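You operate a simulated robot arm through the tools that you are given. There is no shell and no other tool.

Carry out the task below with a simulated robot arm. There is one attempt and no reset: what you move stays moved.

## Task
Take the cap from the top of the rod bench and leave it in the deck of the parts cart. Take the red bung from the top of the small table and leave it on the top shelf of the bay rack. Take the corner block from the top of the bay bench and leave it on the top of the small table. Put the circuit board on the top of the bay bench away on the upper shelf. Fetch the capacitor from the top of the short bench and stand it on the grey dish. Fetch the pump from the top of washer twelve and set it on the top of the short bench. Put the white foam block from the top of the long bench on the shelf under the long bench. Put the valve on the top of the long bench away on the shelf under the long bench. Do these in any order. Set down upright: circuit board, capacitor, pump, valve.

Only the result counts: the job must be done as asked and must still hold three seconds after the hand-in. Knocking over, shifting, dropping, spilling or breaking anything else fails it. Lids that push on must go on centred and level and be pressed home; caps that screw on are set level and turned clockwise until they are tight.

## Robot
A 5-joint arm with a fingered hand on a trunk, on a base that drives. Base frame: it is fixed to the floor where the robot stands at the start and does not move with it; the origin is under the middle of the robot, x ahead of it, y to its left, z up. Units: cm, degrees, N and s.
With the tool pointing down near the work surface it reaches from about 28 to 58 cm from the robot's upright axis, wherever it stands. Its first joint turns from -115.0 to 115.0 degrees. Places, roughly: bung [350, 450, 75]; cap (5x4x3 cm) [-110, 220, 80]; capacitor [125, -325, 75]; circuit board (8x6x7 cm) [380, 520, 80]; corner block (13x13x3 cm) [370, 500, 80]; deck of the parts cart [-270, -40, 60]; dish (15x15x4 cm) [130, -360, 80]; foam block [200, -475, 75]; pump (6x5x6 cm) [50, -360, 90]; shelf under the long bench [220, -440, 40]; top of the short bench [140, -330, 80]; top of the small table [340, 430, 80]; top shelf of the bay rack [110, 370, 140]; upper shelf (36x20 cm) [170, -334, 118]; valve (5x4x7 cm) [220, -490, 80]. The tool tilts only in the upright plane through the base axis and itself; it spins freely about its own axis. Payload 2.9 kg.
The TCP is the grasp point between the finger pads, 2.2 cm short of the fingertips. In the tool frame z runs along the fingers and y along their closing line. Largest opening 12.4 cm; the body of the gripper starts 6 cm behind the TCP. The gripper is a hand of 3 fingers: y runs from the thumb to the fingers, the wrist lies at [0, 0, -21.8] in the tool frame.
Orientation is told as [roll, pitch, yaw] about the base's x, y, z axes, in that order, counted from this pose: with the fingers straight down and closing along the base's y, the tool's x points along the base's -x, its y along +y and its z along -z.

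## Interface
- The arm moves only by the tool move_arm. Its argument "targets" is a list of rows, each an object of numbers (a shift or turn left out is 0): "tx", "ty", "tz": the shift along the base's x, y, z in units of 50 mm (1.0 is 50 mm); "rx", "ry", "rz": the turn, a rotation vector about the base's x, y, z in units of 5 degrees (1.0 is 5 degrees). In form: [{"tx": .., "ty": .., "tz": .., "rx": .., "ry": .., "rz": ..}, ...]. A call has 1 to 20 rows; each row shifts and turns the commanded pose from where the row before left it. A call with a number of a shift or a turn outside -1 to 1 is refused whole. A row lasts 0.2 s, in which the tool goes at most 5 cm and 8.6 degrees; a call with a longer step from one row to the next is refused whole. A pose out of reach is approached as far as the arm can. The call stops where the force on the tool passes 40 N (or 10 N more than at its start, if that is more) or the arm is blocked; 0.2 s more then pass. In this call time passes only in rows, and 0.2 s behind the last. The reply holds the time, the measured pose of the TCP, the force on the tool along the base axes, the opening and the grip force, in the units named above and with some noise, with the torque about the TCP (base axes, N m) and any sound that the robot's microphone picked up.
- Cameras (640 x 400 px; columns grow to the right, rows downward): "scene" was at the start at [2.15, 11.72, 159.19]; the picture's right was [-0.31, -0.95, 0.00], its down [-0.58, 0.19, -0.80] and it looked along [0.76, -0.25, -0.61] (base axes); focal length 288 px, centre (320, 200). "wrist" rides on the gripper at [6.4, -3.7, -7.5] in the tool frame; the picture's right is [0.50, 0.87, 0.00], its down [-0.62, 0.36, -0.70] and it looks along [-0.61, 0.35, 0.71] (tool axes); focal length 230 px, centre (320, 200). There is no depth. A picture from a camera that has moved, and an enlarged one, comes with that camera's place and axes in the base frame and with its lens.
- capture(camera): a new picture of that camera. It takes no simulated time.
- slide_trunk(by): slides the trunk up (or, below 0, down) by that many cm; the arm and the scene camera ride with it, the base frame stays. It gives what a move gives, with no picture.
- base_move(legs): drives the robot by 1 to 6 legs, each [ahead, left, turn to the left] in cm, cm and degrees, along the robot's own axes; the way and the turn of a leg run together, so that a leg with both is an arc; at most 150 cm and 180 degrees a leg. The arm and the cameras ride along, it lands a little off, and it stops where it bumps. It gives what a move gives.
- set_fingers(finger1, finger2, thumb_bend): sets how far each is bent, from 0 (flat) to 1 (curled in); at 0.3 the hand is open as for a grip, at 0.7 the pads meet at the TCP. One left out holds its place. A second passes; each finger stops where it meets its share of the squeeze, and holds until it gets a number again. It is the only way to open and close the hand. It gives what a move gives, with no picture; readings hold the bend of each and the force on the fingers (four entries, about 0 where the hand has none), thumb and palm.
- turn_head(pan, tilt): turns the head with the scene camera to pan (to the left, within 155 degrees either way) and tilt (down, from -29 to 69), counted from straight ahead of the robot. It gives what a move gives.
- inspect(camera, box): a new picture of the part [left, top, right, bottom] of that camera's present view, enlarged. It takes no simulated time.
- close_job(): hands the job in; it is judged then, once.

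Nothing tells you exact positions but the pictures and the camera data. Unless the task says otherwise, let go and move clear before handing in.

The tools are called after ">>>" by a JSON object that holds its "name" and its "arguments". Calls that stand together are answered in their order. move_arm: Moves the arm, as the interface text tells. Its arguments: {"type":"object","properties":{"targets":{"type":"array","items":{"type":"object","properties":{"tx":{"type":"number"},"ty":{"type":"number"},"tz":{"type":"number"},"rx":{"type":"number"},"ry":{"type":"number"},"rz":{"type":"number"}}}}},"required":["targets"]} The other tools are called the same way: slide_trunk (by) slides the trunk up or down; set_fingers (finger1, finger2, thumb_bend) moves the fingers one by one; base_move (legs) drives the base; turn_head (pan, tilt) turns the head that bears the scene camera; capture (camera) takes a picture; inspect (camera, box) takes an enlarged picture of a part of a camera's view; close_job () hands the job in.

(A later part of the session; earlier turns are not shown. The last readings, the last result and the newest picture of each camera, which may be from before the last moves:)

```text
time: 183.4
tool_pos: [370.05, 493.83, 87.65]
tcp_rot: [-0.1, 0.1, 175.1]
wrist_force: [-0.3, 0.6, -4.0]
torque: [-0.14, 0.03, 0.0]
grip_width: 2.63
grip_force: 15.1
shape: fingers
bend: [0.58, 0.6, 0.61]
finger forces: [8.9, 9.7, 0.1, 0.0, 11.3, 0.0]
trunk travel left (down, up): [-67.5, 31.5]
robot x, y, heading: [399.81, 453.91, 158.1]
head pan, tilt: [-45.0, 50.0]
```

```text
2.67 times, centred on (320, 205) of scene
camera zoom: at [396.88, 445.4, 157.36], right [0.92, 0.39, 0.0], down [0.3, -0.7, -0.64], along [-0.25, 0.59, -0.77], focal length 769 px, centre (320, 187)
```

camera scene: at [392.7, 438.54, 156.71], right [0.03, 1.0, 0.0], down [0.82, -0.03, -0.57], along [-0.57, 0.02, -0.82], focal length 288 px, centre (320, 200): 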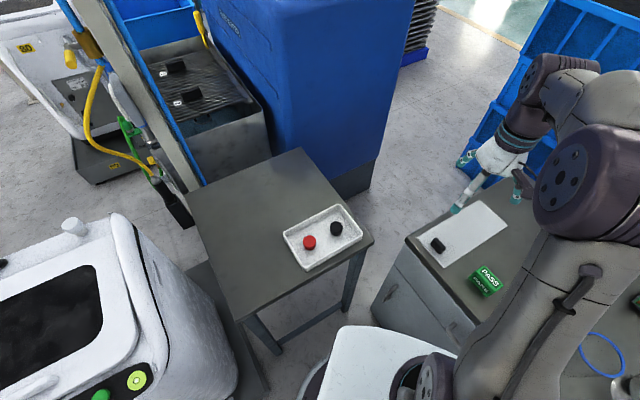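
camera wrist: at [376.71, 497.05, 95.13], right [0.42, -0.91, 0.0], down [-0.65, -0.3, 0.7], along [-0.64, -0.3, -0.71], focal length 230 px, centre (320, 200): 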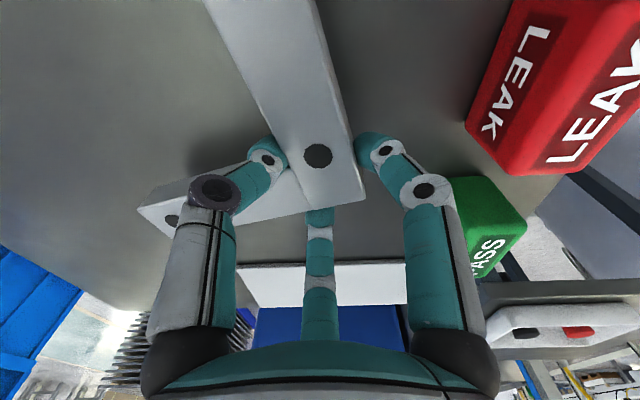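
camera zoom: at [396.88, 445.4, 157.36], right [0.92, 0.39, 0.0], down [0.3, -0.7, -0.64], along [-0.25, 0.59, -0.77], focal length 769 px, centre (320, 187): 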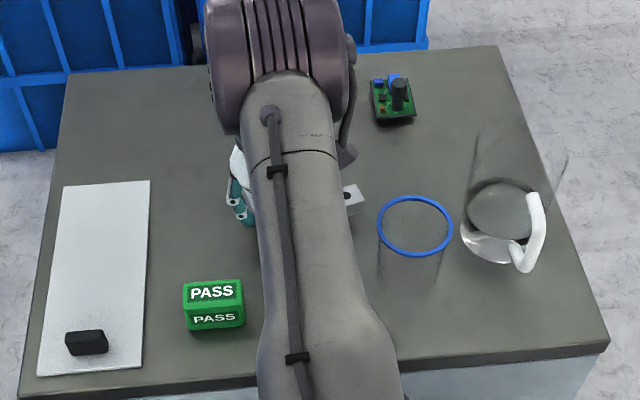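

The block is lifted level (about 4 N). I raise it, swing it over to the small table while turning it in line with the table edges.

>>> {"name": "move_arm", "arguments": {"targets": [{"tz": 0.6}, {"tz": 0.9}, {"tz": 0.9}, {"tz": 0.9}, {"tz": 0.8}]}}

>>> {"name": "move_arm", "arguments": {"targets": [{"tx": -0.267, "ty": -0.867, "rz": 0.963}, {"tx": -0.267, "ty": -0.867, "rz": 0.963}, {"tx": -0.267, "ty": -0.867, "rz": 0.963}, {"tx": -0.267, "ty": -0.867, "rz": 0.963}, {"tx": -0.267, "ty": -0.867, "rz": 0.963}, {"tx": -0.267, "ty": -0.867, "rz": 0.963}, {"tx": -0.267, "ty": -0.867, "rz": 0.963}, {"tx": -0.267, "ty": -0.867, "rz": 0.963}, {"tx": -0.267, "ty": -0.867, "rz": 0.963}, {"tx": 0.149, "ty": -0.92, "rz": 0.963}, {"tx": 0.149, "ty": -0.92, "rz": 0.963}, {"tx": 0.149, "ty": -0.92, "rz": 0.963}, {"tx": 0.149, "ty": -0.92, "rz": 0.963}, {"tx": 0.149, "ty": -0.92, "rz": 0.963}, {"tx": 0.149, "ty": -0.92, "rz": 0.963}, {"tx": 0.149, "ty": -0.92, "rz": 0.963}]}}

>>> {"name": "turn_head", "arguments": {"pan": 20, "tilt": 55}}

>>> {"name": "capture", "arguments": {"camera": "scene"}}

>>> {"name": "capture", "arguments": {"camera": "wrist"}}

```text
time: 184.6
tool_pos: [370.1, 494.08, 108.02]
tcp_rot: [-0.1, 0.1, 175.1]
wrist_force: [-0.3, -0.1, -3.4]
torque: [-0.15, -0.03, -0.04]
grip_width: 2.6
grip_force: 15.6
shape: fingers
bend: [0.58, 0.6, 0.61]
finger forces: [8.9, 9.7, 0.0, 0.0, 12.4, 0.0]
trunk travel left (down, up): [-67.5, 31.5]
robot x, y, heading: [399.82, 454.45, 157.9]
head pan, tilt: [-45.0, 50.0]
```

```text
time: 188.0
tool_pos: [363.28, 422.53, 108.26]
tcp_rot: [-0.1, 0.1, -107.9]
wrist_force: [0.0, -0.7, -3.7]
torque: [-0.03, -0.14, -0.02]
grip_width: 2.54
grip_force: 17.7
shape: fingers
bend: [0.59, 0.6, 0.61]
finger forces: [8.6, 9.6, 0.1, 0.0, 17.0, 0.0]
trunk travel left (down, up): [-67.5, 31.5]
robot x, y, heading: [399.79, 454.16, 158.1]
head pan, tilt: [-45.0, 50.0]
```

```text
time: 189.4
tool_pos: [363.33, 422.78, 108.28]
tcp_rot: [0.0, 0.0, -108.0]
wrist_force: [0.1, -0.6, -3.7]
torque: [0.01, -0.12, 0.01]
grip_width: 2.55
grip_force: 17.8
shape: fingers
bend: [0.59, 0.6, 0.61]
finger forces: [8.7, 9.7, 0.0, 0.0, 17.0, 0.0]
trunk travel left (down, up): [-67.5, 31.5]
robot x, y, heading: [399.99, 453.71, 157.9]
head pan, tilt: [20.0, 55.0]
```

```text
taken
camera scene: at [392.64, 438.47, 156.7], right [0.03, 1.0, 0.0], down [0.82, -0.03, -0.57], along [-0.57, 0.02, -0.82], focal length 288 px, centre (320, 200)
```

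scene: 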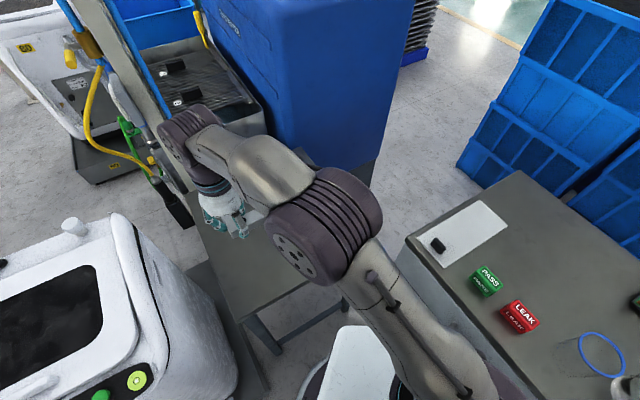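

```text
taken
camera wrist: at [361.68, 430.03, 115.74], right [0.98, 0.21, 0.0], down [0.15, -0.7, 0.7], along [0.15, -0.69, -0.71], focal length 230 px, centre (320, 200)
```

wrist: 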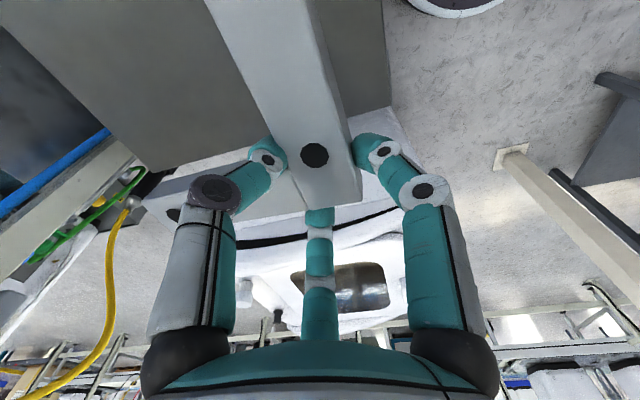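

>>> {"name": "move_arm", "arguments": {"targets": [{"tx": 0.26, "ty": -0.5}, {"tz": -0.8}, {"tz": -0.8}, {"tz": -0.8}, {"tz": -0.8}, {"tz": -0.7}]}}

>>> {"name": "capture", "arguments": {"camera": "wrist"}}

>>> {"name": "inspect", "arguments": {"camera": "scene", "box": [140, 120, 380, 270]}}

```text
time: 190.8
tool_pos: [364.33, 420.04, 88.66]
tcp_rot: [0.0, 0.1, -107.9]
wrist_force: [0.4, 0.1, -4.7]
torque: [-0.04, -0.15, 0.03]
grip_width: 2.53
grip_force: 17.4
shape: fingers
bend: [0.59, 0.6, 0.61]
finger forces: [8.7, 9.8, 0.0, 0.0, 17.7, 0.1]
trunk travel left (down, up): [-67.5, 31.5]
robot x, y, heading: [399.78, 454.07, 158.2]
head pan, tilt: [20.0, 55.0]
```

```text
taken
camera wrist: at [362.8, 427.38, 96.04], right [0.98, 0.21, 0.0], down [0.15, -0.7, 0.7], along [0.15, -0.69, -0.71], focal length 230 px, centre (320, 200)
```

wrist: 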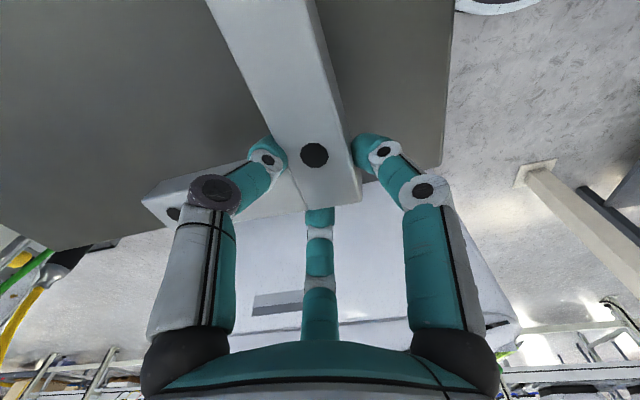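

```text
2.67 times, centred on (260, 195) of scene
camera zoom: at [392.59, 438.41, 156.69], right [0.03, 1.0, 0.0], down [0.82, -0.03, -0.57], along [-0.57, 0.02, -0.82], focal length 769 px, centre (480, 213)
```

zoom: 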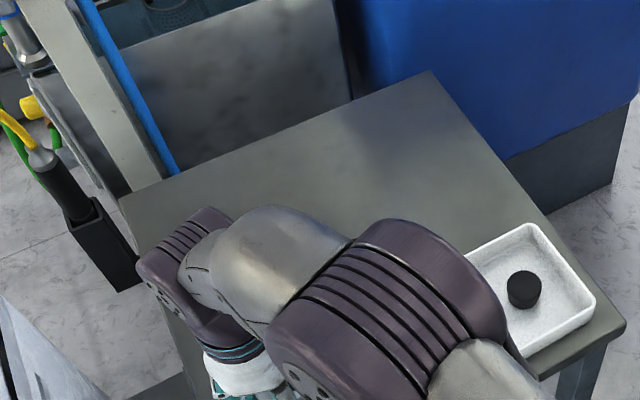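

>>> {"name": "move_arm", "arguments": {"targets": [{"tz": -0.4}, {"tz": -0.2}]}}

>>> {"name": "move_arm", "arguments": {"targets": [{"tz": -0.1}]}}

>>> {"name": "move_arm", "arguments": {"targets": [{"tz": -0.1}]}}

```text
time: 191.4
tool_pos: [364.56, 420.06, 85.49]
tcp_rot: [0.0, 0.0, -107.9]
wrist_force: [-0.1, -0.3, -3.1]
torque: [-0.02, -0.15, 0.0]
grip_width: 2.5
grip_force: 18.5
shape: fingers
bend: [0.59, 0.6, 0.61]
finger forces: [8.7, 9.8, 0.0, 0.0, 17.7, 0.0]
trunk travel left (down, up): [-67.5, 31.5]
robot x, y, heading: [399.94, 454.44, 158.2]
head pan, tilt: [20.0, 55.0]
```

```text
time: 191.8
tool_pos: [364.5, 420.01, 85.13]
tcp_rot: [-0.1, -0.1, -108.0]
wrist_force: [0.0, 0.2, -3.2]
torque: [-0.05, -0.13, -0.01]
grip_width: 2.54
grip_force: 18.3
shape: fingers
bend: [0.59, 0.6, 0.61]
finger forces: [8.7, 9.8, 0.1, 0.1, 17.7, 0.1]
trunk travel left (down, up): [-67.5, 31.5]
robot x, y, heading: [399.81, 454.13, 158.1]
head pan, tilt: [20.0, 55.0]
```

```text
time: 192.2
tool_pos: [364.58, 420.1, 84.49]
tcp_rot: [0.0, 0.0, -107.9]
wrist_force: [-1.1, 0.2, -3.8]
torque: [-0.02, -0.16, 0.0]
grip_width: 2.54
grip_force: 18.7
shape: fingers
bend: [0.59, 0.6, 0.61]
finger forces: [8.7, 9.8, 0.1, 0.1, 17.8, 0.0]
trunk travel left (down, up): [-67.5, 31.5]
robot x, y, heading: [399.97, 454.09, 158.0]
head pan, tilt: [20.0, 55.0]
```

>>> {"name": "move_arm", "arguments": {"targets": [{"tz": -0.1}]}}

>>> {"name": "move_arm", "arguments": {"targets": [{"tz": -0.1}]}}

>>> {"name": "capture", "arguments": {"camera": "wrist"}}

```text
time: 192.6
tool_pos: [364.49, 420.15, 83.95]
tcp_rot: [0.0, 0.0, -107.9]
wrist_force: [-0.4, 0.1, -2.4]
torque: [-0.08, 0.01, -0.01]
grip_width: 2.5
grip_force: 18.2
shape: fingers
bend: [0.59, 0.6, 0.61]
finger forces: [8.4, 9.7, 0.0, 0.1, 17.2, 0.0]
trunk travel left (down, up): [-67.5, 31.5]
robot x, y, heading: [399.69, 454.14, 158.2]
head pan, tilt: [20.0, 55.0]
```

```text
time: 193.0
tool_pos: [364.69, 420.05, 83.55]
tcp_rot: [0.0, -0.1, -107.9]
wrist_force: [0.9, -1.0, -0.2]
torque: [0.02, 0.14, 0.04]
grip_width: 2.48
grip_force: 18.4
shape: fingers
bend: [0.59, 0.6, 0.62]
finger forces: [8.6, 10.2, 0.0, 0.0, 18.5, 0.1]
trunk travel left (down, up): [-67.5, 31.5]
robot x, y, heading: [399.87, 453.97, 158.2]
head pan, tilt: [20.0, 55.0]
```

```text
taken
camera wrist: at [363.06, 427.44, 91.11], right [0.98, 0.21, 0.0], down [0.15, -0.7, 0.7], along [0.15, -0.69, -0.71], focal length 230 px, centre (320, 200)
```

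wrist: 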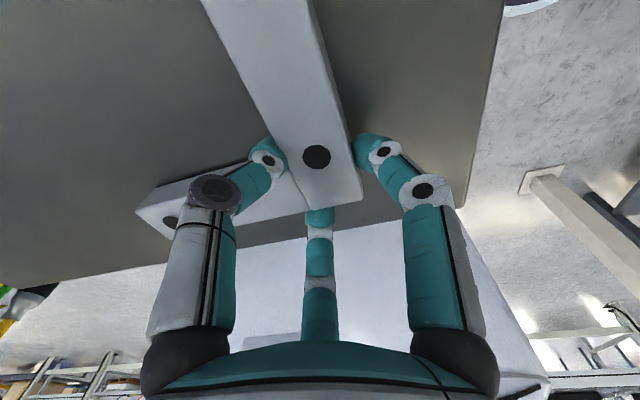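

>>> {"name": "move_arm", "arguments": {"targets": [{"tz": -0.06}]}}

>>> {"name": "move_arm", "arguments": {"targets": [{"tz": -0.06}]}}

```text
time: 193.4
tool_pos: [364.59, 420.22, 83.3]
tcp_rot: [-0.1, 0.0, -107.9]
wrist_force: [0.3, -1.2, 1.2]
torque: [0.0, 0.24, 0.02]
grip_width: 2.45
grip_force: 19.5
shape: fingers
bend: [0.59, 0.59, 0.63]
finger forces: [8.4, 10.4, 0.0, 0.0, 19.7, 0.0]
trunk travel left (down, up): [-67.5, 31.5]
robot x, y, heading: [399.86, 453.94, 157.9]
head pan, tilt: [20.0, 55.0]
```

```text
time: 193.8
tool_pos: [364.61, 420.21, 83.14]
tcp_rot: [-0.1, -0.1, -108.0]
wrist_force: [0.9, 0.2, 9.8]
torque: [0.08, 0.29, 0.0]
grip_width: 2.44
grip_force: 20.9
shape: fingers
bend: [0.59, 0.59, 0.63]
finger forces: [9.0, 10.9, 0.1, 0.0, 21.4, 0.0]
trunk travel left (down, up): [-67.5, 31.5]
robot x, y, heading: [399.46, 454.34, 158.1]
head pan, tilt: [20.0, 55.0]
```

It rests on the table now. I open the fingers and lift clear.

>>> {"name": "set_fingers", "arguments": {"finger1": 0.46, "finger2": 0.46, "thumb_bend": 0.46}}

>>> {"name": "move_arm", "arguments": {"targets": [{"tz": 0.3}, {"tz": 0.6}, {"tz": 0.9}, {"tz": 0.9}, {"tz": 0.9}, {"tz": 0.9}, {"tz": 0.9}]}}

>>> {"name": "capture", "arguments": {"camera": "wrist"}}

```text
time: 194.8
tool_pos: [364.57, 420.06, 83.09]
tcp_rot: [0.0, 0.1, -107.9]
wrist_force: [0.1, -0.2, 0.3]
torque: [0.03, 0.01, 0.02]
grip_width: 6.0
grip_force: 0.1
shape: fingers
bend: [0.46, 0.46, 0.46]
finger forces: [0.0, 0.1, 0.1, 0.0, 0.0, 0.0]
trunk travel left (down, up): [-67.5, 31.5]
robot x, y, heading: [399.78, 453.96, 158.2]
head pan, tilt: [20.0, 55.0]
```

```text
time: 196.4
tool_pos: [364.65, 420.19, 110.12]
tcp_rot: [-0.1, -0.1, -107.9]
wrist_force: [0.4, 0.2, 0.5]
torque: [0.03, -0.01, 0.0]
grip_width: 6.04
grip_force: 0.1
shape: fingers
bend: [0.46, 0.46, 0.46]
finger forces: [0.0, 0.1, 0.0, 0.0, 0.0, 0.0]
trunk travel left (down, up): [-67.5, 31.5]
robot x, y, heading: [400.03, 454.27, 158.0]
head pan, tilt: [20.0, 55.0]
```

```text
taken
camera wrist: at [363.05, 427.52, 117.52], right [0.98, 0.21, 0.0], down [0.15, -0.7, 0.7], along [0.15, -0.69, -0.71], focal length 230 px, centre (320, 200)
```

wrist: 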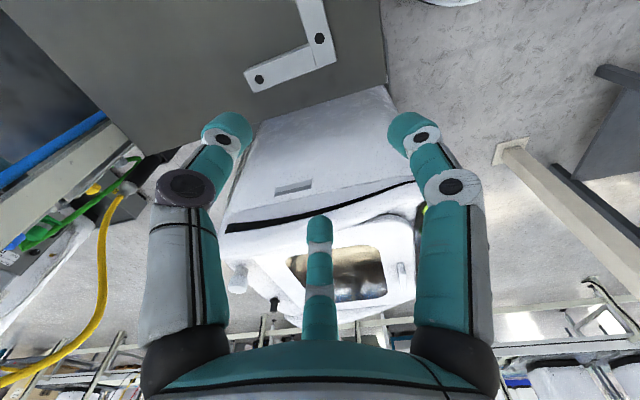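

>>> {"name": "move_arm", "arguments": {"targets": [{"tx": -0.226, "ty": 0.338, "rz": -0.96}, {"tx": -0.226, "ty": 0.338, "rz": -0.96}, {"tx": -0.226, "ty": 0.338, "rz": -0.96}, {"tx": -0.226, "ty": 0.338, "rz": -0.96}, {"tx": -0.226, "ty": 0.338, "rz": -0.96}, {"tx": -0.226, "ty": 0.338, "rz": -0.96}, {"tx": -0.226, "ty": 0.338, "rz": -0.96}, {"tx": -0.226, "ty": 0.338, "rz": -0.96}, {"tx": -0.226, "ty": 0.338, "rz": -0.96}, {"tx": -0.226, "ty": 0.338, "rz": -0.96}, {"tz": -0.9}]}}

>>> {"name": "capture", "arguments": {"camera": "wrist"}}

>>> {"name": "capture", "arguments": {"camera": "scene"}}

```text
time: 198.8
tool_pos: [353.31, 437.02, 105.3]
tcp_rot: [-0.1, 0.0, -156.1]
wrist_force: [0.3, 0.0, 0.3]
torque: [-0.02, 0.0, -0.05]
grip_width: 6.03
grip_force: 0.0
shape: fingers
bend: [0.46, 0.46, 0.46]
finger forces: [0.0, 0.1, 0.0, 0.1, 0.0, 0.1]
trunk travel left (down, up): [-67.5, 31.5]
robot x, y, heading: [400.02, 453.81, 158.4]
head pan, tilt: [20.0, 55.0]
```

```text
taken
camera wrist: at [357.58, 443.08, 112.99], right [0.81, -0.59, 0.0], down [-0.42, -0.58, 0.7], along [-0.41, -0.57, -0.71], focal length 230 px, centre (320, 200)
```

wrist: 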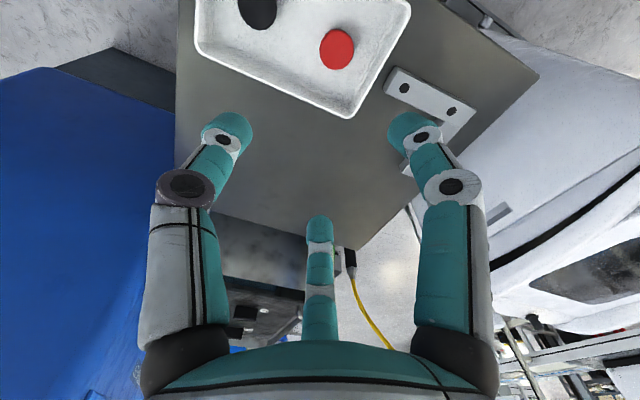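

```text
taken
camera scene: at [392.64, 438.44, 156.7], right [0.03, 1.0, 0.0], down [0.82, -0.03, -0.57], along [-0.57, 0.02, -0.82], focal length 288 px, centre (320, 200)
```

scene: 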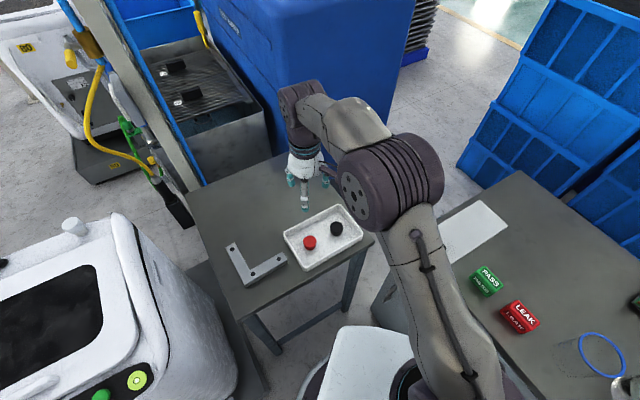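

>>> {"name": "move_arm", "arguments": {"targets": [{"tx": 0.42, "ty": -0.06}, {"tz": -0.9}, {"tz": -0.9}, {"tz": -0.9}, {"tz": -0.9}]}}

>>> {"name": "capture", "arguments": {"camera": "wrist"}}

```text
time: 200.0
tool_pos: [355.19, 436.66, 87.43]
tcp_rot: [0.0, 0.0, -155.8]
wrist_force: [0.6, -0.6, 0.7]
torque: [-0.01, -0.01, -0.01]
grip_width: 6.03
grip_force: 0.0
shape: fingers
bend: [0.46, 0.46, 0.46]
finger forces: [0.0, 0.0, 0.1, 0.1, 0.1, 0.1]
trunk travel left (down, up): [-67.5, 31.5]
robot x, y, heading: [400.33, 453.98, 158.4]
head pan, tilt: [20.0, 55.0]
```

```text
taken
camera wrist: at [359.52, 442.75, 94.76], right [0.81, -0.59, 0.0], down [-0.42, -0.58, 0.7], along [-0.41, -0.57, -0.71], focal length 230 px, centre (320, 200)
```

wrist: 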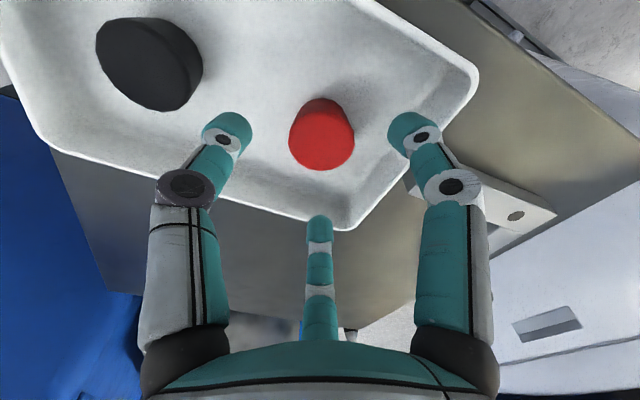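

>>> {"name": "set_fingers", "arguments": {"finger1": 0.5, "finger2": 0.5, "thumb_bend": 0.5}}

>>> {"name": "move_arm", "arguments": {"targets": [{"tz": -0.4}, {"tz": -0.3}]}}

>>> {"name": "capture", "arguments": {"camera": "wrist"}}

```text
time: 201.0
tool_pos: [355.24, 436.64, 87.44]
tcp_rot: [0.1, 0.1, -156.0]
wrist_force: [0.2, 0.3, 0.7]
torque: [0.0, 0.01, 0.0]
grip_width: 5.02
grip_force: 0.2
shape: fingers
bend: [0.5, 0.5, 0.5]
finger forces: [0.0, 0.1, 0.0, 0.0, 0.1, 0.0]
trunk travel left (down, up): [-67.5, 31.5]
robot x, y, heading: [399.72, 453.91, 158.0]
head pan, tilt: [20.0, 55.0]
```

```text
time: 201.6
tool_pos: [355.34, 436.62, 83.92]
tcp_rot: [0.0, 0.0, -155.9]
wrist_force: [0.6, 0.7, -0.6]
torque: [0.0, 0.02, -0.01]
grip_width: 5.01
grip_force: 0.1
shape: fingers
bend: [0.5, 0.5, 0.5]
finger forces: [0.0, 0.0, 0.0, 0.0, 0.0, 0.0]
trunk travel left (down, up): [-67.5, 31.5]
robot x, y, heading: [399.84, 453.62, 158.0]
head pan, tilt: [20.0, 55.0]
```

```text
taken
camera wrist: at [359.68, 442.73, 91.46], right [0.81, -0.59, 0.0], down [-0.42, -0.58, 0.7], along [-0.41, -0.57, -0.71], focal length 230 px, centre (320, 200)
```

wrist: 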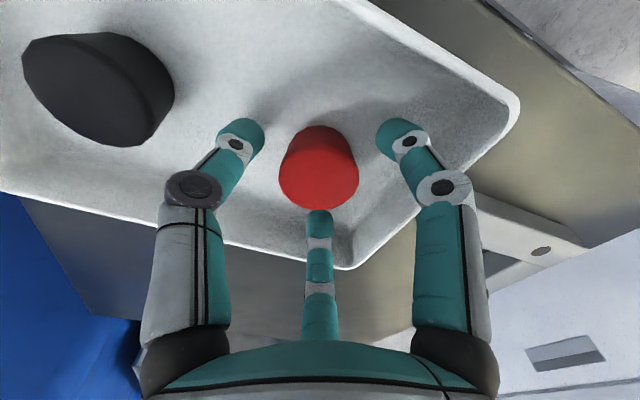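

>>> {"name": "move_arm", "arguments": {"targets": [{"tz": -0.12}]}}

>>> {"name": "set_fingers", "arguments": {"finger1": 0.7, "finger2": 0.7, "thumb_bend": 0.7}}

>>> {"name": "capture", "arguments": {"camera": "wrist"}}

```text
time: 202.0
tool_pos: [355.4, 436.61, 83.4]
tcp_rot: [0.0, 0.0, -156.0]
wrist_force: [0.5, 0.3, 0.5]
torque: [0.0, 0.01, 0.0]
grip_width: 5.01
grip_force: 0.0
shape: fingers
bend: [0.5, 0.5, 0.5]
finger forces: [0.1, 0.0, 0.0, 0.0, 0.1, 0.1]
trunk travel left (down, up): [-67.5, 31.5]
robot x, y, heading: [399.67, 454.29, 158.0]
head pan, tilt: [20.0, 55.0]
```

```text
time: 203.0
tool_pos: [355.34, 436.69, 83.51]
tcp_rot: [0.0, 0.1, -155.8]
wrist_force: [-0.6, -1.0, 1.2]
torque: [-0.01, -0.03, -0.02]
grip_width: 2.32
grip_force: 11.9
shape: fingers
bend: [0.59, 0.6, 0.62]
finger forces: [7.6, 6.5, 0.0, 0.0, 9.6, 0.0]
trunk travel left (down, up): [-67.5, 31.5]
robot x, y, heading: [399.82, 454.08, 158.0]
head pan, tilt: [20.0, 55.0]
```

```text
taken
camera wrist: at [359.68, 442.77, 90.92], right [0.81, -0.59, 0.0], down [-0.42, -0.58, 0.7], along [-0.41, -0.57, -0.71], focal length 230 px, centre (320, 200)
```

wrist: 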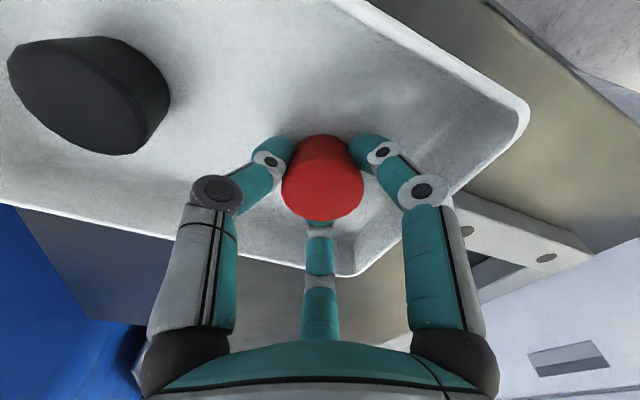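

Gripped. I lift the bung straight up.

>>> {"name": "move_arm", "arguments": {"targets": [{"tz": 0.2}, {"tz": 0.5}, {"tz": 0.9}, {"tz": 0.9}, {"tz": 0.9}, {"tz": 0.9}, {"tz": 0.9}]}}

>>> {"name": "capture", "arguments": {"camera": "wrist"}}

>>> {"name": "inspect", "arguments": {"camera": "scene", "box": [180, 150, 420, 300]}}

```text
time: 204.6
tool_pos: [355.42, 436.84, 109.48]
tcp_rot: [0.0, 0.0, -155.9]
wrist_force: [-0.3, -0.3, 0.2]
torque: [0.02, -0.01, 0.0]
grip_width: 2.27
grip_force: 11.4
shape: fingers
bend: [0.59, 0.6, 0.62]
finger forces: [7.4, 6.7, 0.1, 0.0, 9.2, 0.0]
trunk travel left (down, up): [-67.5, 31.5]
robot x, y, heading: [399.54, 454.08, 158.2]
head pan, tilt: [20.0, 55.0]
```

```text
taken
camera wrist: at [359.77, 442.86, 117.02], right [0.81, -0.59, 0.0], down [-0.42, -0.58, 0.7], along [-0.41, -0.57, -0.71], focal length 230 px, centre (320, 200)
```

wrist: 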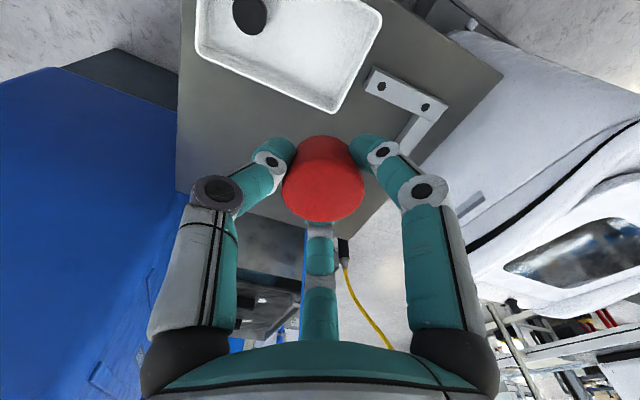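

```text
2.67 times, centred on (300, 225) of scene
camera zoom: at [392.78, 438.55, 156.71], right [0.03, 1.0, 0.0], down [0.82, -0.03, -0.57], along [-0.57, 0.02, -0.82], focal length 769 px, centre (373, 133)
```

zoom: 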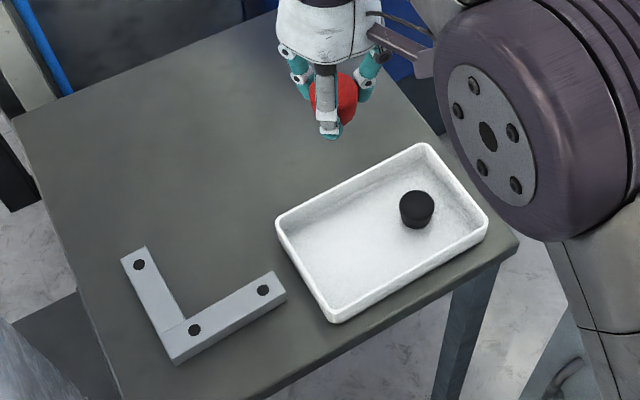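

The corner block lies flat and the bung is held. I tuck the arm in and back out of the gap the way I came.

>>> {"name": "move_arm", "arguments": {"targets": [{"tz": 0.8}, {"tx": 0.311, "ty": 0.877}, {"tx": 0.311, "ty": 0.877}, {"tx": 0.311, "ty": 0.877}, {"tx": 0.311, "ty": 0.877}, {"tx": 0.311, "ty": 0.877}, {"tx": 0.311, "ty": 0.877}, {"tx": 0.311, "ty": 0.877}]}}

>>> {"name": "base_move", "arguments": {"legs": [[-60, 15, 0], [0, 0, -80]]}}

>>> {"name": "turn_head", "arguments": {"pan": 0, "tilt": 45}}

>>> {"name": "capture", "arguments": {"camera": "scene"}}

```text
time: 206.4
tool_pos: [366.59, 467.57, 113.59]
tcp_rot: [0.0, -0.1, -155.9]
wrist_force: [0.9, 0.1, -0.2]
torque: [0.02, 0.02, 0.0]
grip_width: 2.25
grip_force: 11.7
shape: fingers
bend: [0.59, 0.6, 0.63]
finger forces: [7.0, 7.1, 0.0, 0.1, 9.1, 0.0]
trunk travel left (down, up): [-67.5, 31.5]
robot x, y, heading: [399.82, 453.98, 157.9]
head pan, tilt: [20.0, 55.0]
```

```text
time: 213.2
tool_pos: [456.81, 453.07, 113.52]
tcp_rot: [0.0, 0.0, 125.0]
wrist_force: [-0.2, 0.5, 0.0]
torque: [0.0, -0.04, 0.03]
grip_width: 2.23
grip_force: 11.6
shape: fingers
bend: [0.59, 0.6, 0.63]
finger forces: [7.0, 6.9, 0.0, 0.0, 9.1, 0.0]
trunk travel left (down, up): [-67.5, 31.5]
robot x, y, heading: [449.86, 417.89, 79.1]
head pan, tilt: [20.0, 55.0]
```

```text
time: 214.1
tool_pos: [456.71, 453.2, 113.57]
tcp_rot: [0.0, -0.1, 124.9]
wrist_force: [0.0, 0.2, -0.5]
torque: [0.01, -0.01, -0.01]
grip_width: 2.2
grip_force: 12.1
shape: fingers
bend: [0.59, 0.6, 0.63]
finger forces: [7.0, 6.9, 0.0, 0.1, 9.1, 0.0]
trunk travel left (down, up): [-67.5, 31.5]
robot x, y, heading: [449.86, 418.05, 79.1]
head pan, tilt: [0.0, 45.0]
```

```text
taken
camera scene: at [435.9, 422.52, 158.04], right [0.98, -0.19, 0.0], down [-0.13, -0.69, -0.71], along [0.13, 0.69, -0.71], focal length 288 px, centre (320, 200)
```

scene: 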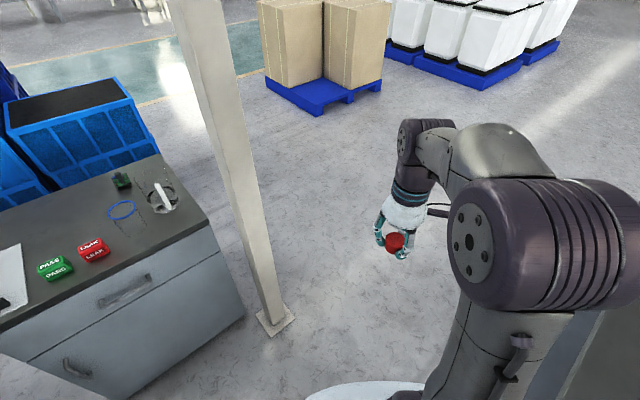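

>>> {"name": "base_move", "arguments": {"legs": [[-38, -4, 0], [-77, -9, 0], [-30, 30, 0]]}}

```text
time: 222.4
tool_pos: [412.94, 316.18, 113.56]
tcp_rot: [0.0, 0.0, 124.9]
wrist_force: [0.3, 0.1, -1.5]
torque: [0.01, -0.01, 0.0]
grip_width: 2.21
grip_force: 11.3
shape: fingers
bend: [0.59, 0.6, 0.63]
finger forces: [7.0, 7.0, 0.0, 0.0, 9.1, 0.1]
trunk travel left (down, up): [-67.5, 31.5]
robot x, y, heading: [406.2, 280.65, 79.1]
head pan, tilt: [0.0, 45.0]
```

>>> {"name": "base_move", "arguments": {"legs": [[0, 0, 127], [103, 11, 0], [103, 11, 0]]}}

>>> {"name": "turn_head", "arguments": {"pan": -75, "tilt": 40}}

>>> {"name": "capture", "arguments": {"camera": "scene"}}

>>> {"name": "turn_head", "arguments": {"pan": -30, "tilt": 40}}

>>> {"name": "capture", "arguments": {"camera": "scene"}}

```text
time: 237.9
tool_pos: [204.52, 150.37, 113.64]
tcp_rot: [0.1, 0.0, -106.4]
wrist_force: [0.4, -0.7, -0.5]
torque: [-0.02, -0.01, 0.01]
grip_width: 2.19
grip_force: 11.4
shape: fingers
bend: [0.6, 0.6, 0.63]
finger forces: [6.9, 6.9, 0.0, 0.1, 9.1, 0.0]
trunk travel left (down, up): [-67.5, 31.5]
robot x, y, heading: [236.47, 167.05, -152.4]
head pan, tilt: [0.0, 45.0]
```

```text
time: 239.3
tool_pos: [204.45, 150.25, 113.66]
tcp_rot: [0.1, -0.1, -106.4]
wrist_force: [0.1, 0.6, -0.7]
torque: [-0.02, 0.03, -0.02]
grip_width: 2.17
grip_force: 10.6
shape: fingers
bend: [0.6, 0.6, 0.63]
finger forces: [6.9, 7.0, 0.1, 0.0, 9.0, 0.0]
trunk travel left (down, up): [-67.5, 31.5]
robot x, y, heading: [236.52, 166.74, -152.2]
head pan, tilt: [-75.0, 40.0]
```

```text
taken
camera scene: at [242.56, 163.09, 158.77], right [0.73, 0.68, 0.0], down [0.44, -0.47, -0.77], along [-0.52, 0.56, -0.64], focal length 288 px, centre (320, 200)
```

scene: 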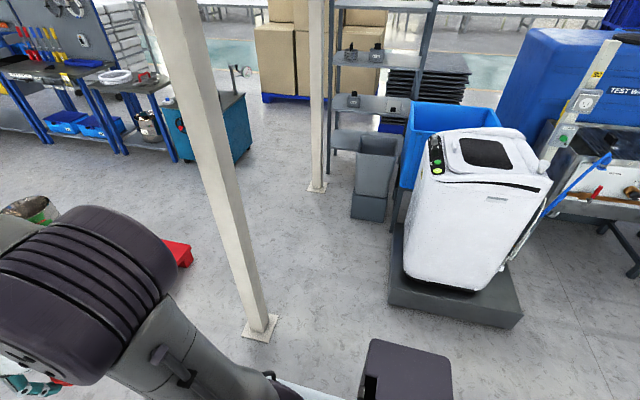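

```text
time: 240.4
tool_pos: [204.44, 150.25, 113.51]
tcp_rot: [0.1, 0.1, -106.5]
wrist_force: [0.6, 0.1, -1.1]
torque: [-0.01, 0.03, -0.03]
grip_width: 2.18
grip_force: 11.8
shape: fingers
bend: [0.6, 0.6, 0.63]
finger forces: [7.0, 6.9, 0.0, 0.1, 9.0, 0.0]
trunk travel left (down, up): [-67.5, 31.5]
robot x, y, heading: [236.48, 167.08, -152.4]
head pan, tilt: [-30.0, 40.0]
```

```text
taken
camera scene: at [239.83, 157.2, 158.77], right [0.04, 1.0, 0.0], down [0.64, -0.03, -0.77], along [-0.77, 0.03, -0.64], focal length 288 px, centre (320, 200)
```

scene: 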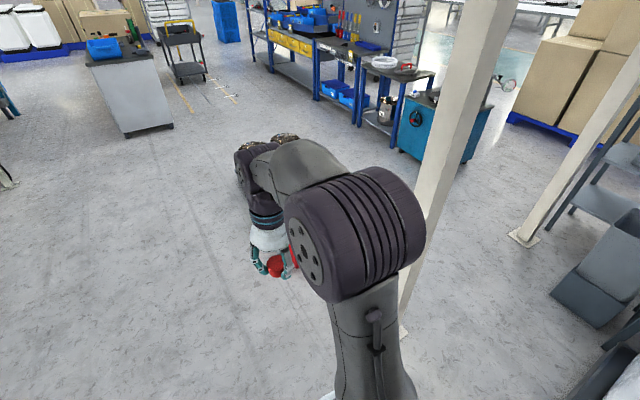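

>>> {"name": "base_move", "arguments": {"legs": [[0, 0, -77.6], [79.8, 0, 0], [43.5, 22.3, 0], [0, 0, -40]]}}

>>> {"name": "turn_head", "arguments": {"pan": 55, "tilt": 35}}

>>> {"name": "capture", "arguments": {"camera": "scene"}}

>>> {"name": "turn_head", "arguments": {"pan": 10, "tilt": 30}}

>>> {"name": "capture", "arguments": {"camera": "scene"}}

```text
time: 252.3
tool_pos: [139.22, 279.57, 113.44]
tcp_rot: [0.0, -0.1, 137.6]
wrist_force: [-0.8, 1.1, 0.4]
torque: [-0.03, -0.02, -0.05]
grip_width: 2.18
grip_force: 11.1
shape: fingers
bend: [0.6, 0.6, 0.63]
finger forces: [6.8, 6.8, 0.1, 0.1, 9.1, 0.0]
trunk travel left (down, up): [-67.5, 31.5]
robot x, y, heading: [140.21, 243.72, 91.5]
head pan, tilt: [-30.0, 40.0]
```

```text
time: 253.9
tool_pos: [139.26, 279.63, 113.54]
tcp_rot: [-0.1, 0.1, 137.6]
wrist_force: [1.2, 0.0, -0.2]
torque: [0.0, -0.03, 0.0]
grip_width: 2.16
grip_force: 11.7
shape: fingers
bend: [0.6, 0.6, 0.63]
finger forces: [6.7, 6.8, 0.1, 0.1, 8.9, 0.0]
trunk travel left (down, up): [-67.5, 31.5]
robot x, y, heading: [140.2, 243.49, 91.8]
head pan, tilt: [55.0, 35.0]
```

```text
taken
camera scene: at [118.47, 241.98, 159.53], right [0.55, 0.84, 0.0], down [0.48, -0.32, -0.82], along [-0.68, 0.45, -0.57], focal length 288 px, centre (320, 200)
```

scene: 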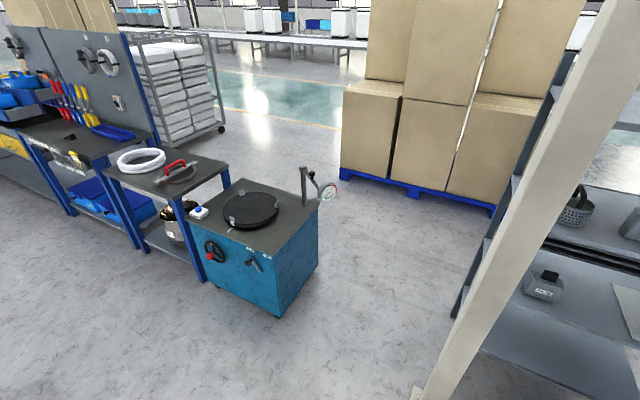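

```text
time: 255.0
tool_pos: [139.12, 279.57, 113.6]
tcp_rot: [0.0, -0.1, 137.5]
wrist_force: [0.0, 0.7, -0.8]
torque: [-0.01, -0.03, 0.0]
grip_width: 2.14
grip_force: 11.6
shape: fingers
bend: [0.6, 0.6, 0.63]
finger forces: [6.8, 6.7, 0.0, 0.0, 9.0, 0.0]
trunk travel left (down, up): [-67.5, 31.5]
robot x, y, heading: [140.08, 243.8, 91.7]
head pan, tilt: [10.0, 30.0]
```

```text
taken
camera scene: at [123.99, 245.99, 160.31], right [0.98, 0.2, 0.0], down [0.1, -0.49, -0.87], along [-0.18, 0.85, -0.5], focal length 288 px, centre (320, 200)
```

scene: 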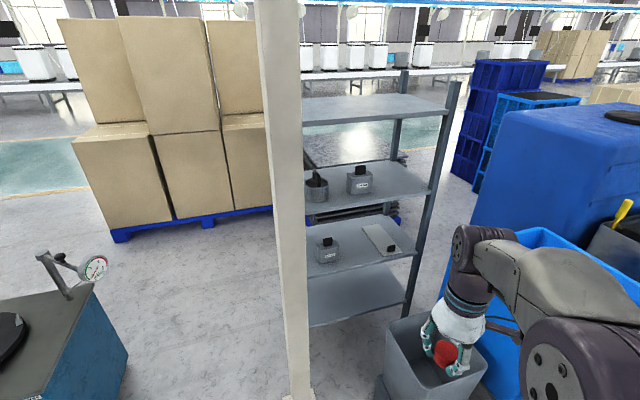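

>>> {"name": "base_move", "arguments": {"legs": [[8.5, 79.8, 0], [88, 9, 0]]}}

>>> {"name": "slide_trunk", "arguments": {"by": 31}}

>>> {"name": "turn_head", "arguments": {"pan": -60, "tilt": 40}}

>>> {"name": "capture", "arguments": {"camera": "scene"}}

```text
time: 263.6
tool_pos: [47.44, 374.44, 113.5]
tcp_rot: [0.1, -0.1, 138.5]
wrist_force: [-0.5, -0.2, -0.4]
torque: [0.02, 0.02, 0.02]
grip_width: 2.14
grip_force: 11.1
shape: fingers
bend: [0.6, 0.6, 0.63]
finger forces: [6.9, 6.8, 0.1, 0.0, 9.1, 0.0]
trunk travel left (down, up): [-67.5, 31.5]
robot x, y, heading: [49.33, 338.37, 92.6]
head pan, tilt: [10.0, 30.0]
```

```text
time: 266.6
tool_pos: [47.43, 374.4, 144.63]
tcp_rot: [-0.1, 0.1, 138.4]
wrist_force: [0.4, 1.9, 1.1]
torque: [0.03, 0.0, 0.01]
grip_width: 2.13
grip_force: 11.4
shape: fingers
bend: [0.6, 0.6, 0.63]
finger forces: [6.7, 6.8, 0.1, 0.0, 9.0, 0.1]
trunk travel left (down, up): [-98.5, 0.5]
robot x, y, heading: [48.6, 338.16, 92.5]
head pan, tilt: [10.0, 30.0]
```

```text
time: 268.0
tool_pos: [47.48, 374.4, 144.52]
tcp_rot: [0.0, -0.1, 138.6]
wrist_force: [0.4, -0.5, -0.4]
torque: [0.01, -0.02, 0.0]
grip_width: 2.12
grip_force: 10.8
shape: fingers
bend: [0.6, 0.6, 0.63]
finger forces: [6.8, 6.8, 0.1, 0.0, 9.0, 0.0]
trunk travel left (down, up): [-98.5, 0.5]
robot x, y, heading: [49.01, 338.46, 92.7]
head pan, tilt: [-60.0, 40.0]
```

```text
taken
camera scene: at [41.86, 336.3, 189.78], right [0.54, -0.84, 0.0], down [-0.54, -0.35, -0.77], along [0.65, 0.41, -0.64], focal length 288 px, centre (320, 200)
```

scene: 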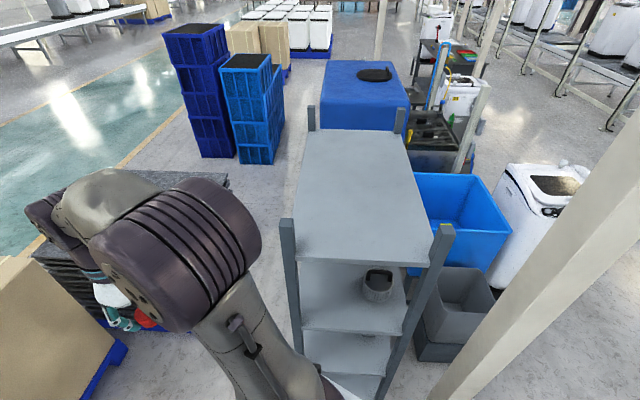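

The bay rack's top shelf (about z 137, post tops about 147) is to my right. I raise the tool well above the posts, then swing over the shelf.

>>> {"name": "move_arm", "arguments": {"targets": [{"tz": 0.8}, {"tz": 0.8}, {"tz": 0.8}]}}

```text
time: 268.8
tool_pos: [47.79, 374.55, 156.59]
tcp_rot: [0.1, 0.1, 138.5]
wrist_force: [0.0, -0.7, -0.2]
torque: [-0.01, -0.04, 0.0]
grip_width: 2.12
grip_force: 10.6
shape: fingers
bend: [0.6, 0.6, 0.63]
finger forces: [6.7, 7.2, 0.1, 0.1, 8.8, 0.0]
trunk travel left (down, up): [-98.5, 0.5]
robot x, y, heading: [48.91, 338.66, 92.7]
head pan, tilt: [-60.0, 40.0]
```

>>> {"name": "move_arm", "arguments": {"targets": [{"tx": 0.78, "ty": 0.17}, {"tx": 0.78, "ty": 0.17}, {"tx": 0.78, "ty": 0.17}, {"tx": 0.78, "ty": 0.17}, {"tx": 0.94, "ty": -0.315}, {"tx": 0.94, "ty": -0.315}, {"tx": 0.94, "ty": -0.315}, {"tx": 0.94, "ty": -0.315}, {"tx": 0.705, "ty": -0.66}, {"tx": 0.705, "ty": -0.66}, {"tx": 0.705, "ty": -0.66}, {"tx": 0.705, "ty": -0.66}]}}

>>> {"name": "capture", "arguments": {"camera": "wrist"}}

>>> {"name": "capture", "arguments": {"camera": "scene"}}

```text
time: 271.4
tool_pos: [71.15, 377.48, 156.03]
tcp_rot: [0.0, 0.0, 138.2]
wrist_force: [-0.4, -0.2, 0.9]
torque: [0.02, -0.01, 0.0]
grip_width: 2.08
grip_force: 10.6
shape: fingers
bend: [0.6, 0.6, 0.63]
finger forces: [6.5, 7.2, 0.0, 0.0, 8.7, 0.0]
out of reach, approached as far as the arm can: row 6, 7, 8, 9, 10, 11, 12
trunk travel left (down, up): [-98.5, 0.5]
robot x, y, heading: [49.08, 338.33, 92.7]
head pan, tilt: [-60.0, 40.0]
```

```text
taken
camera wrist: at [78.4, 375.98, 163.62], right [-0.2, -0.98, 0.0], down [-0.7, 0.15, 0.7], along [-0.69, 0.14, -0.71], focal length 230 px, centre (320, 200)
```

wrist: 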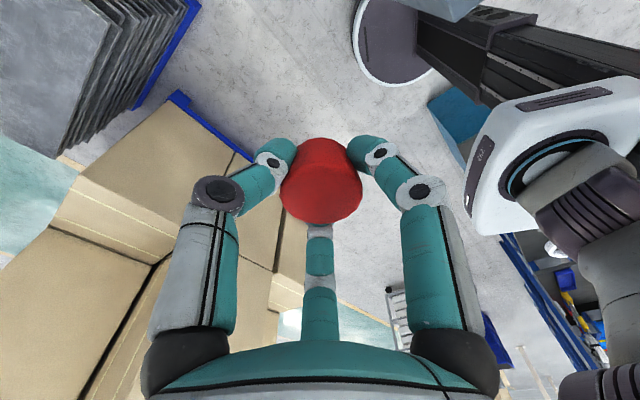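

```text
taken
camera scene: at [41.86, 336.25, 189.77], right [0.54, -0.84, 0.0], down [-0.54, -0.35, -0.77], along [0.65, 0.41, -0.64], focal length 288 px, centre (320, 200)
```

scene: 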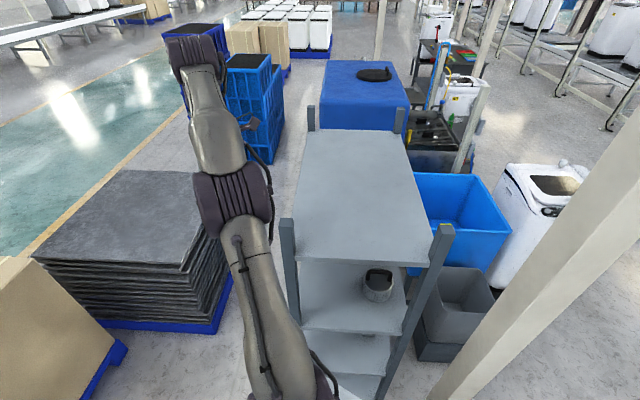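

>>> {"name": "move_arm", "arguments": {"targets": [{"tx": -0.3, "ty": -0.5}]}}

```text
time: 271.8
tool_pos: [69.43, 374.74, 156.29]
tcp_rot: [-0.3, 0.0, 138.2]
wrist_force: [0.2, -0.5, -0.3]
torque: [0.03, -0.03, 0.01]
grip_width: 2.1
grip_force: 11.5
shape: fingers
bend: [0.6, 0.6, 0.63]
finger forces: [6.6, 7.2, 0.0, 0.0, 8.7, 0.0]
trunk travel left (down, up): [-98.5, 0.5]
robot x, y, heading: [49.04, 338.72, 92.3]
head pan, tilt: [-60.0, 40.0]
```

>>> {"name": "move_arm", "arguments": {"targets": [{"tx": 0.6, "ty": -0.66}, {"tx": 0.6, "ty": -0.66}, {"tx": 0.6, "ty": -0.66}, {"tx": 0.453, "ty": -0.7}, {"tx": 0.453, "ty": -0.7}, {"tx": 0.453, "ty": -0.7}, {"tx": 0.5, "ty": 0.25}]}}

>>> {"name": "capture", "arguments": {"camera": "wrist"}}

>>> {"name": "capture", "arguments": {"camera": "scene"}}

```text
time: 273.4
tool_pos: [67.99, 372.69, 156.17]
tcp_rot: [0.1, 0.1, 138.3]
wrist_force: [-0.4, 0.1, -0.4]
torque: [-0.04, 0.02, 0.01]
grip_width: 2.1
grip_force: 10.5
shape: fingers
bend: [0.6, 0.6, 0.63]
finger forces: [6.5, 7.2, 0.1, 0.0, 8.8, 0.0]
out of reach, approached as far as the arm can: row 1, 2, 3, 4, 5, 6, 7
trunk travel left (down, up): [-98.5, 0.5]
robot x, y, heading: [49.18, 338.32, 92.3]
head pan, tilt: [-60.0, 40.0]
```

```text
taken
camera wrist: at [75.18, 371.26, 163.55], right [-0.2, -0.98, 0.0], down [-0.7, 0.15, 0.7], along [-0.69, 0.14, -0.71], focal length 230 px, centre (320, 200)
```

wrist: 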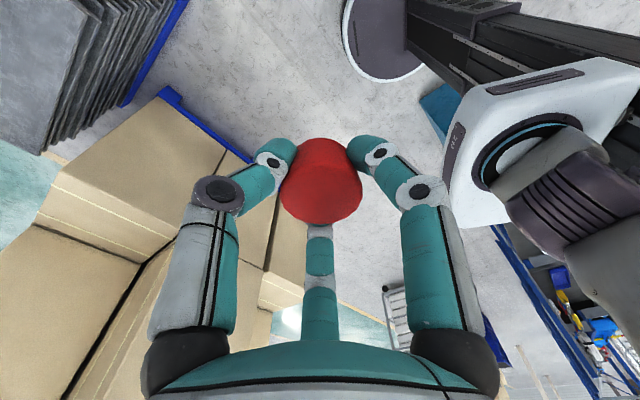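

```text
taken
camera scene: at [42.1, 336.63, 189.79], right [0.54, -0.84, 0.0], down [-0.54, -0.35, -0.76], along [0.65, 0.41, -0.64], focal length 288 px, centre (320, 200)
```

scene: 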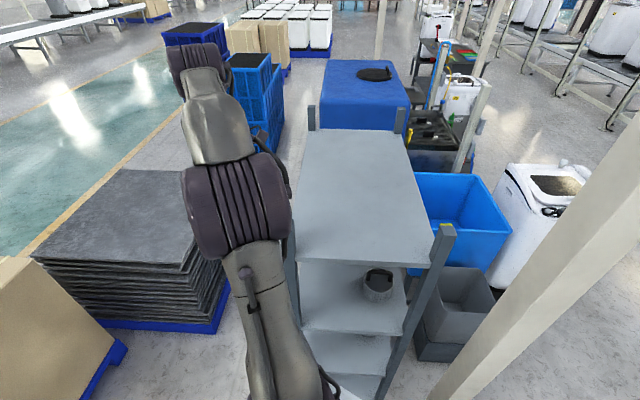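

>>> {"name": "move_arm", "arguments": {"targets": [{"rz": -1}, {"rz": -1}, {"rz": -1}, {"rz": -1}, {"tx": 0.3, "ty": -0.4, "rz": -1}, {"tx": 0.4, "ty": -0.5, "rz": -1}]}}

```text
time: 274.8
tool_pos: [71.4, 367.71, 156.17]
tcp_rot: [0.0, -0.1, 108.3]
wrist_force: [-1.0, -0.3, -1.0]
torque: [-0.01, -0.01, 0.02]
grip_width: 2.07
grip_force: 10.9
shape: fingers
bend: [0.6, 0.6, 0.63]
finger forces: [6.5, 7.4, 0.1, 0.0, 8.6, 0.0]
trunk travel left (down, up): [-98.5, 0.5]
robot x, y, heading: [49.29, 338.2, 92.5]
head pan, tilt: [-60.0, 40.0]
```

>>> {"name": "move_arm", "arguments": {"targets": [{"tx": 0.71, "ty": -0.655, "rz": -1}, {"tx": 0.71, "ty": -0.655, "rz": -1}, {"tx": 0.71, "ty": -0.655, "rz": -1}, {"tx": 0.71, "ty": -0.655, "rz": -1}, {"tx": 0.7, "ty": 0.33, "rz": -1}]}}

>>> {"name": "capture", "arguments": {"camera": "wrist"}}

>>> {"name": "capture", "arguments": {"camera": "scene"}}

```text
time: 276.0
tool_pos: [88.16, 356.11, 155.09]
tcp_rot: [0.1, 0.1, 83.5]
wrist_force: [1.3, 0.3, -0.7]
torque: [0.04, 0.04, -0.03]
grip_width: 2.07
grip_force: 11.1
shape: fingers
bend: [0.6, 0.6, 0.63]
finger forces: [6.4, 7.3, 0.1, 0.0, 8.5, 0.0]
out of reach, approached as far as the arm can: row 5
trunk travel left (down, up): [-98.5, 0.5]
robot x, y, heading: [49.04, 338.26, 92.5]
head pan, tilt: [-60.0, 40.0]
```

```text
taken
camera wrist: at [91.15, 349.5, 162.54], right [-0.92, -0.4, 0.0], down [-0.28, 0.65, 0.7], along [-0.28, 0.64, -0.71], focal length 230 px, centre (320, 200)
```

wrist: 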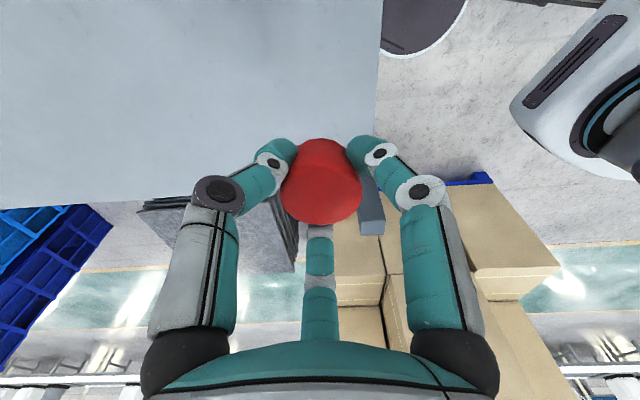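

```text
taken
camera scene: at [42.2, 336.47, 189.79], right [0.54, -0.84, 0.0], down [-0.54, -0.35, -0.76], along [0.64, 0.41, -0.64], focal length 288 px, centre (320, 200)
```

scene: 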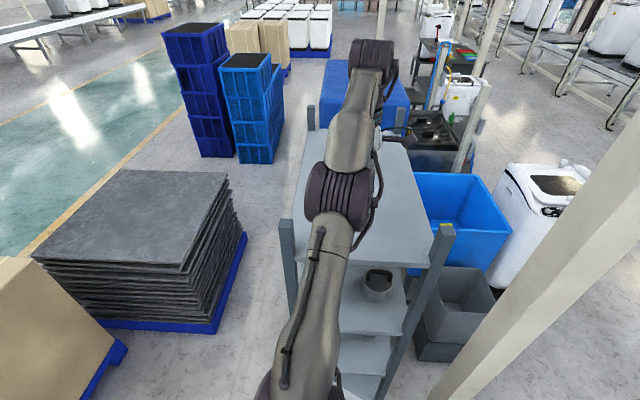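

>>> {"name": "move_arm", "arguments": {"targets": [{"tz": -0.7}, {"tz": -0.7}, {"tx": 0.6, "ty": 0.33}, {"tx": 0.5, "ty": 0.27}]}}

>>> {"name": "capture", "arguments": {"camera": "wrist"}}

```text
time: 277.0
tool_pos: [92.48, 358.64, 147.81]
tcp_rot: [0.2, 0.1, 83.4]
wrist_force: [0.5, 0.1, -0.9]
torque: [-0.01, -0.03, -0.02]
grip_width: 2.02
grip_force: 10.9
shape: fingers
bend: [0.6, 0.6, 0.63]
finger forces: [6.3, 7.3, 0.0, 0.0, 8.4, 0.0]
out of reach, approached as far as the arm can: row 4
trunk travel left (down, up): [-98.5, 0.5]
robot x, y, heading: [49.15, 338.24, 92.7]
head pan, tilt: [-60.0, 40.0]
```

```text
taken
camera wrist: at [95.45, 351.94, 155.21], right [-0.92, -0.4, 0.0], down [-0.28, 0.65, 0.7], along [-0.28, 0.64, -0.71], focal length 230 px, centre (320, 200)
```

wrist: 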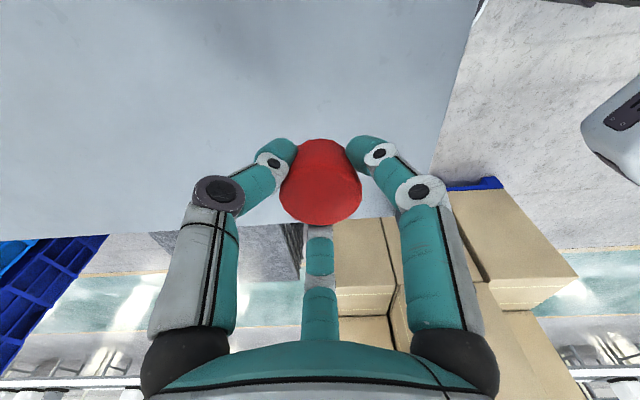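

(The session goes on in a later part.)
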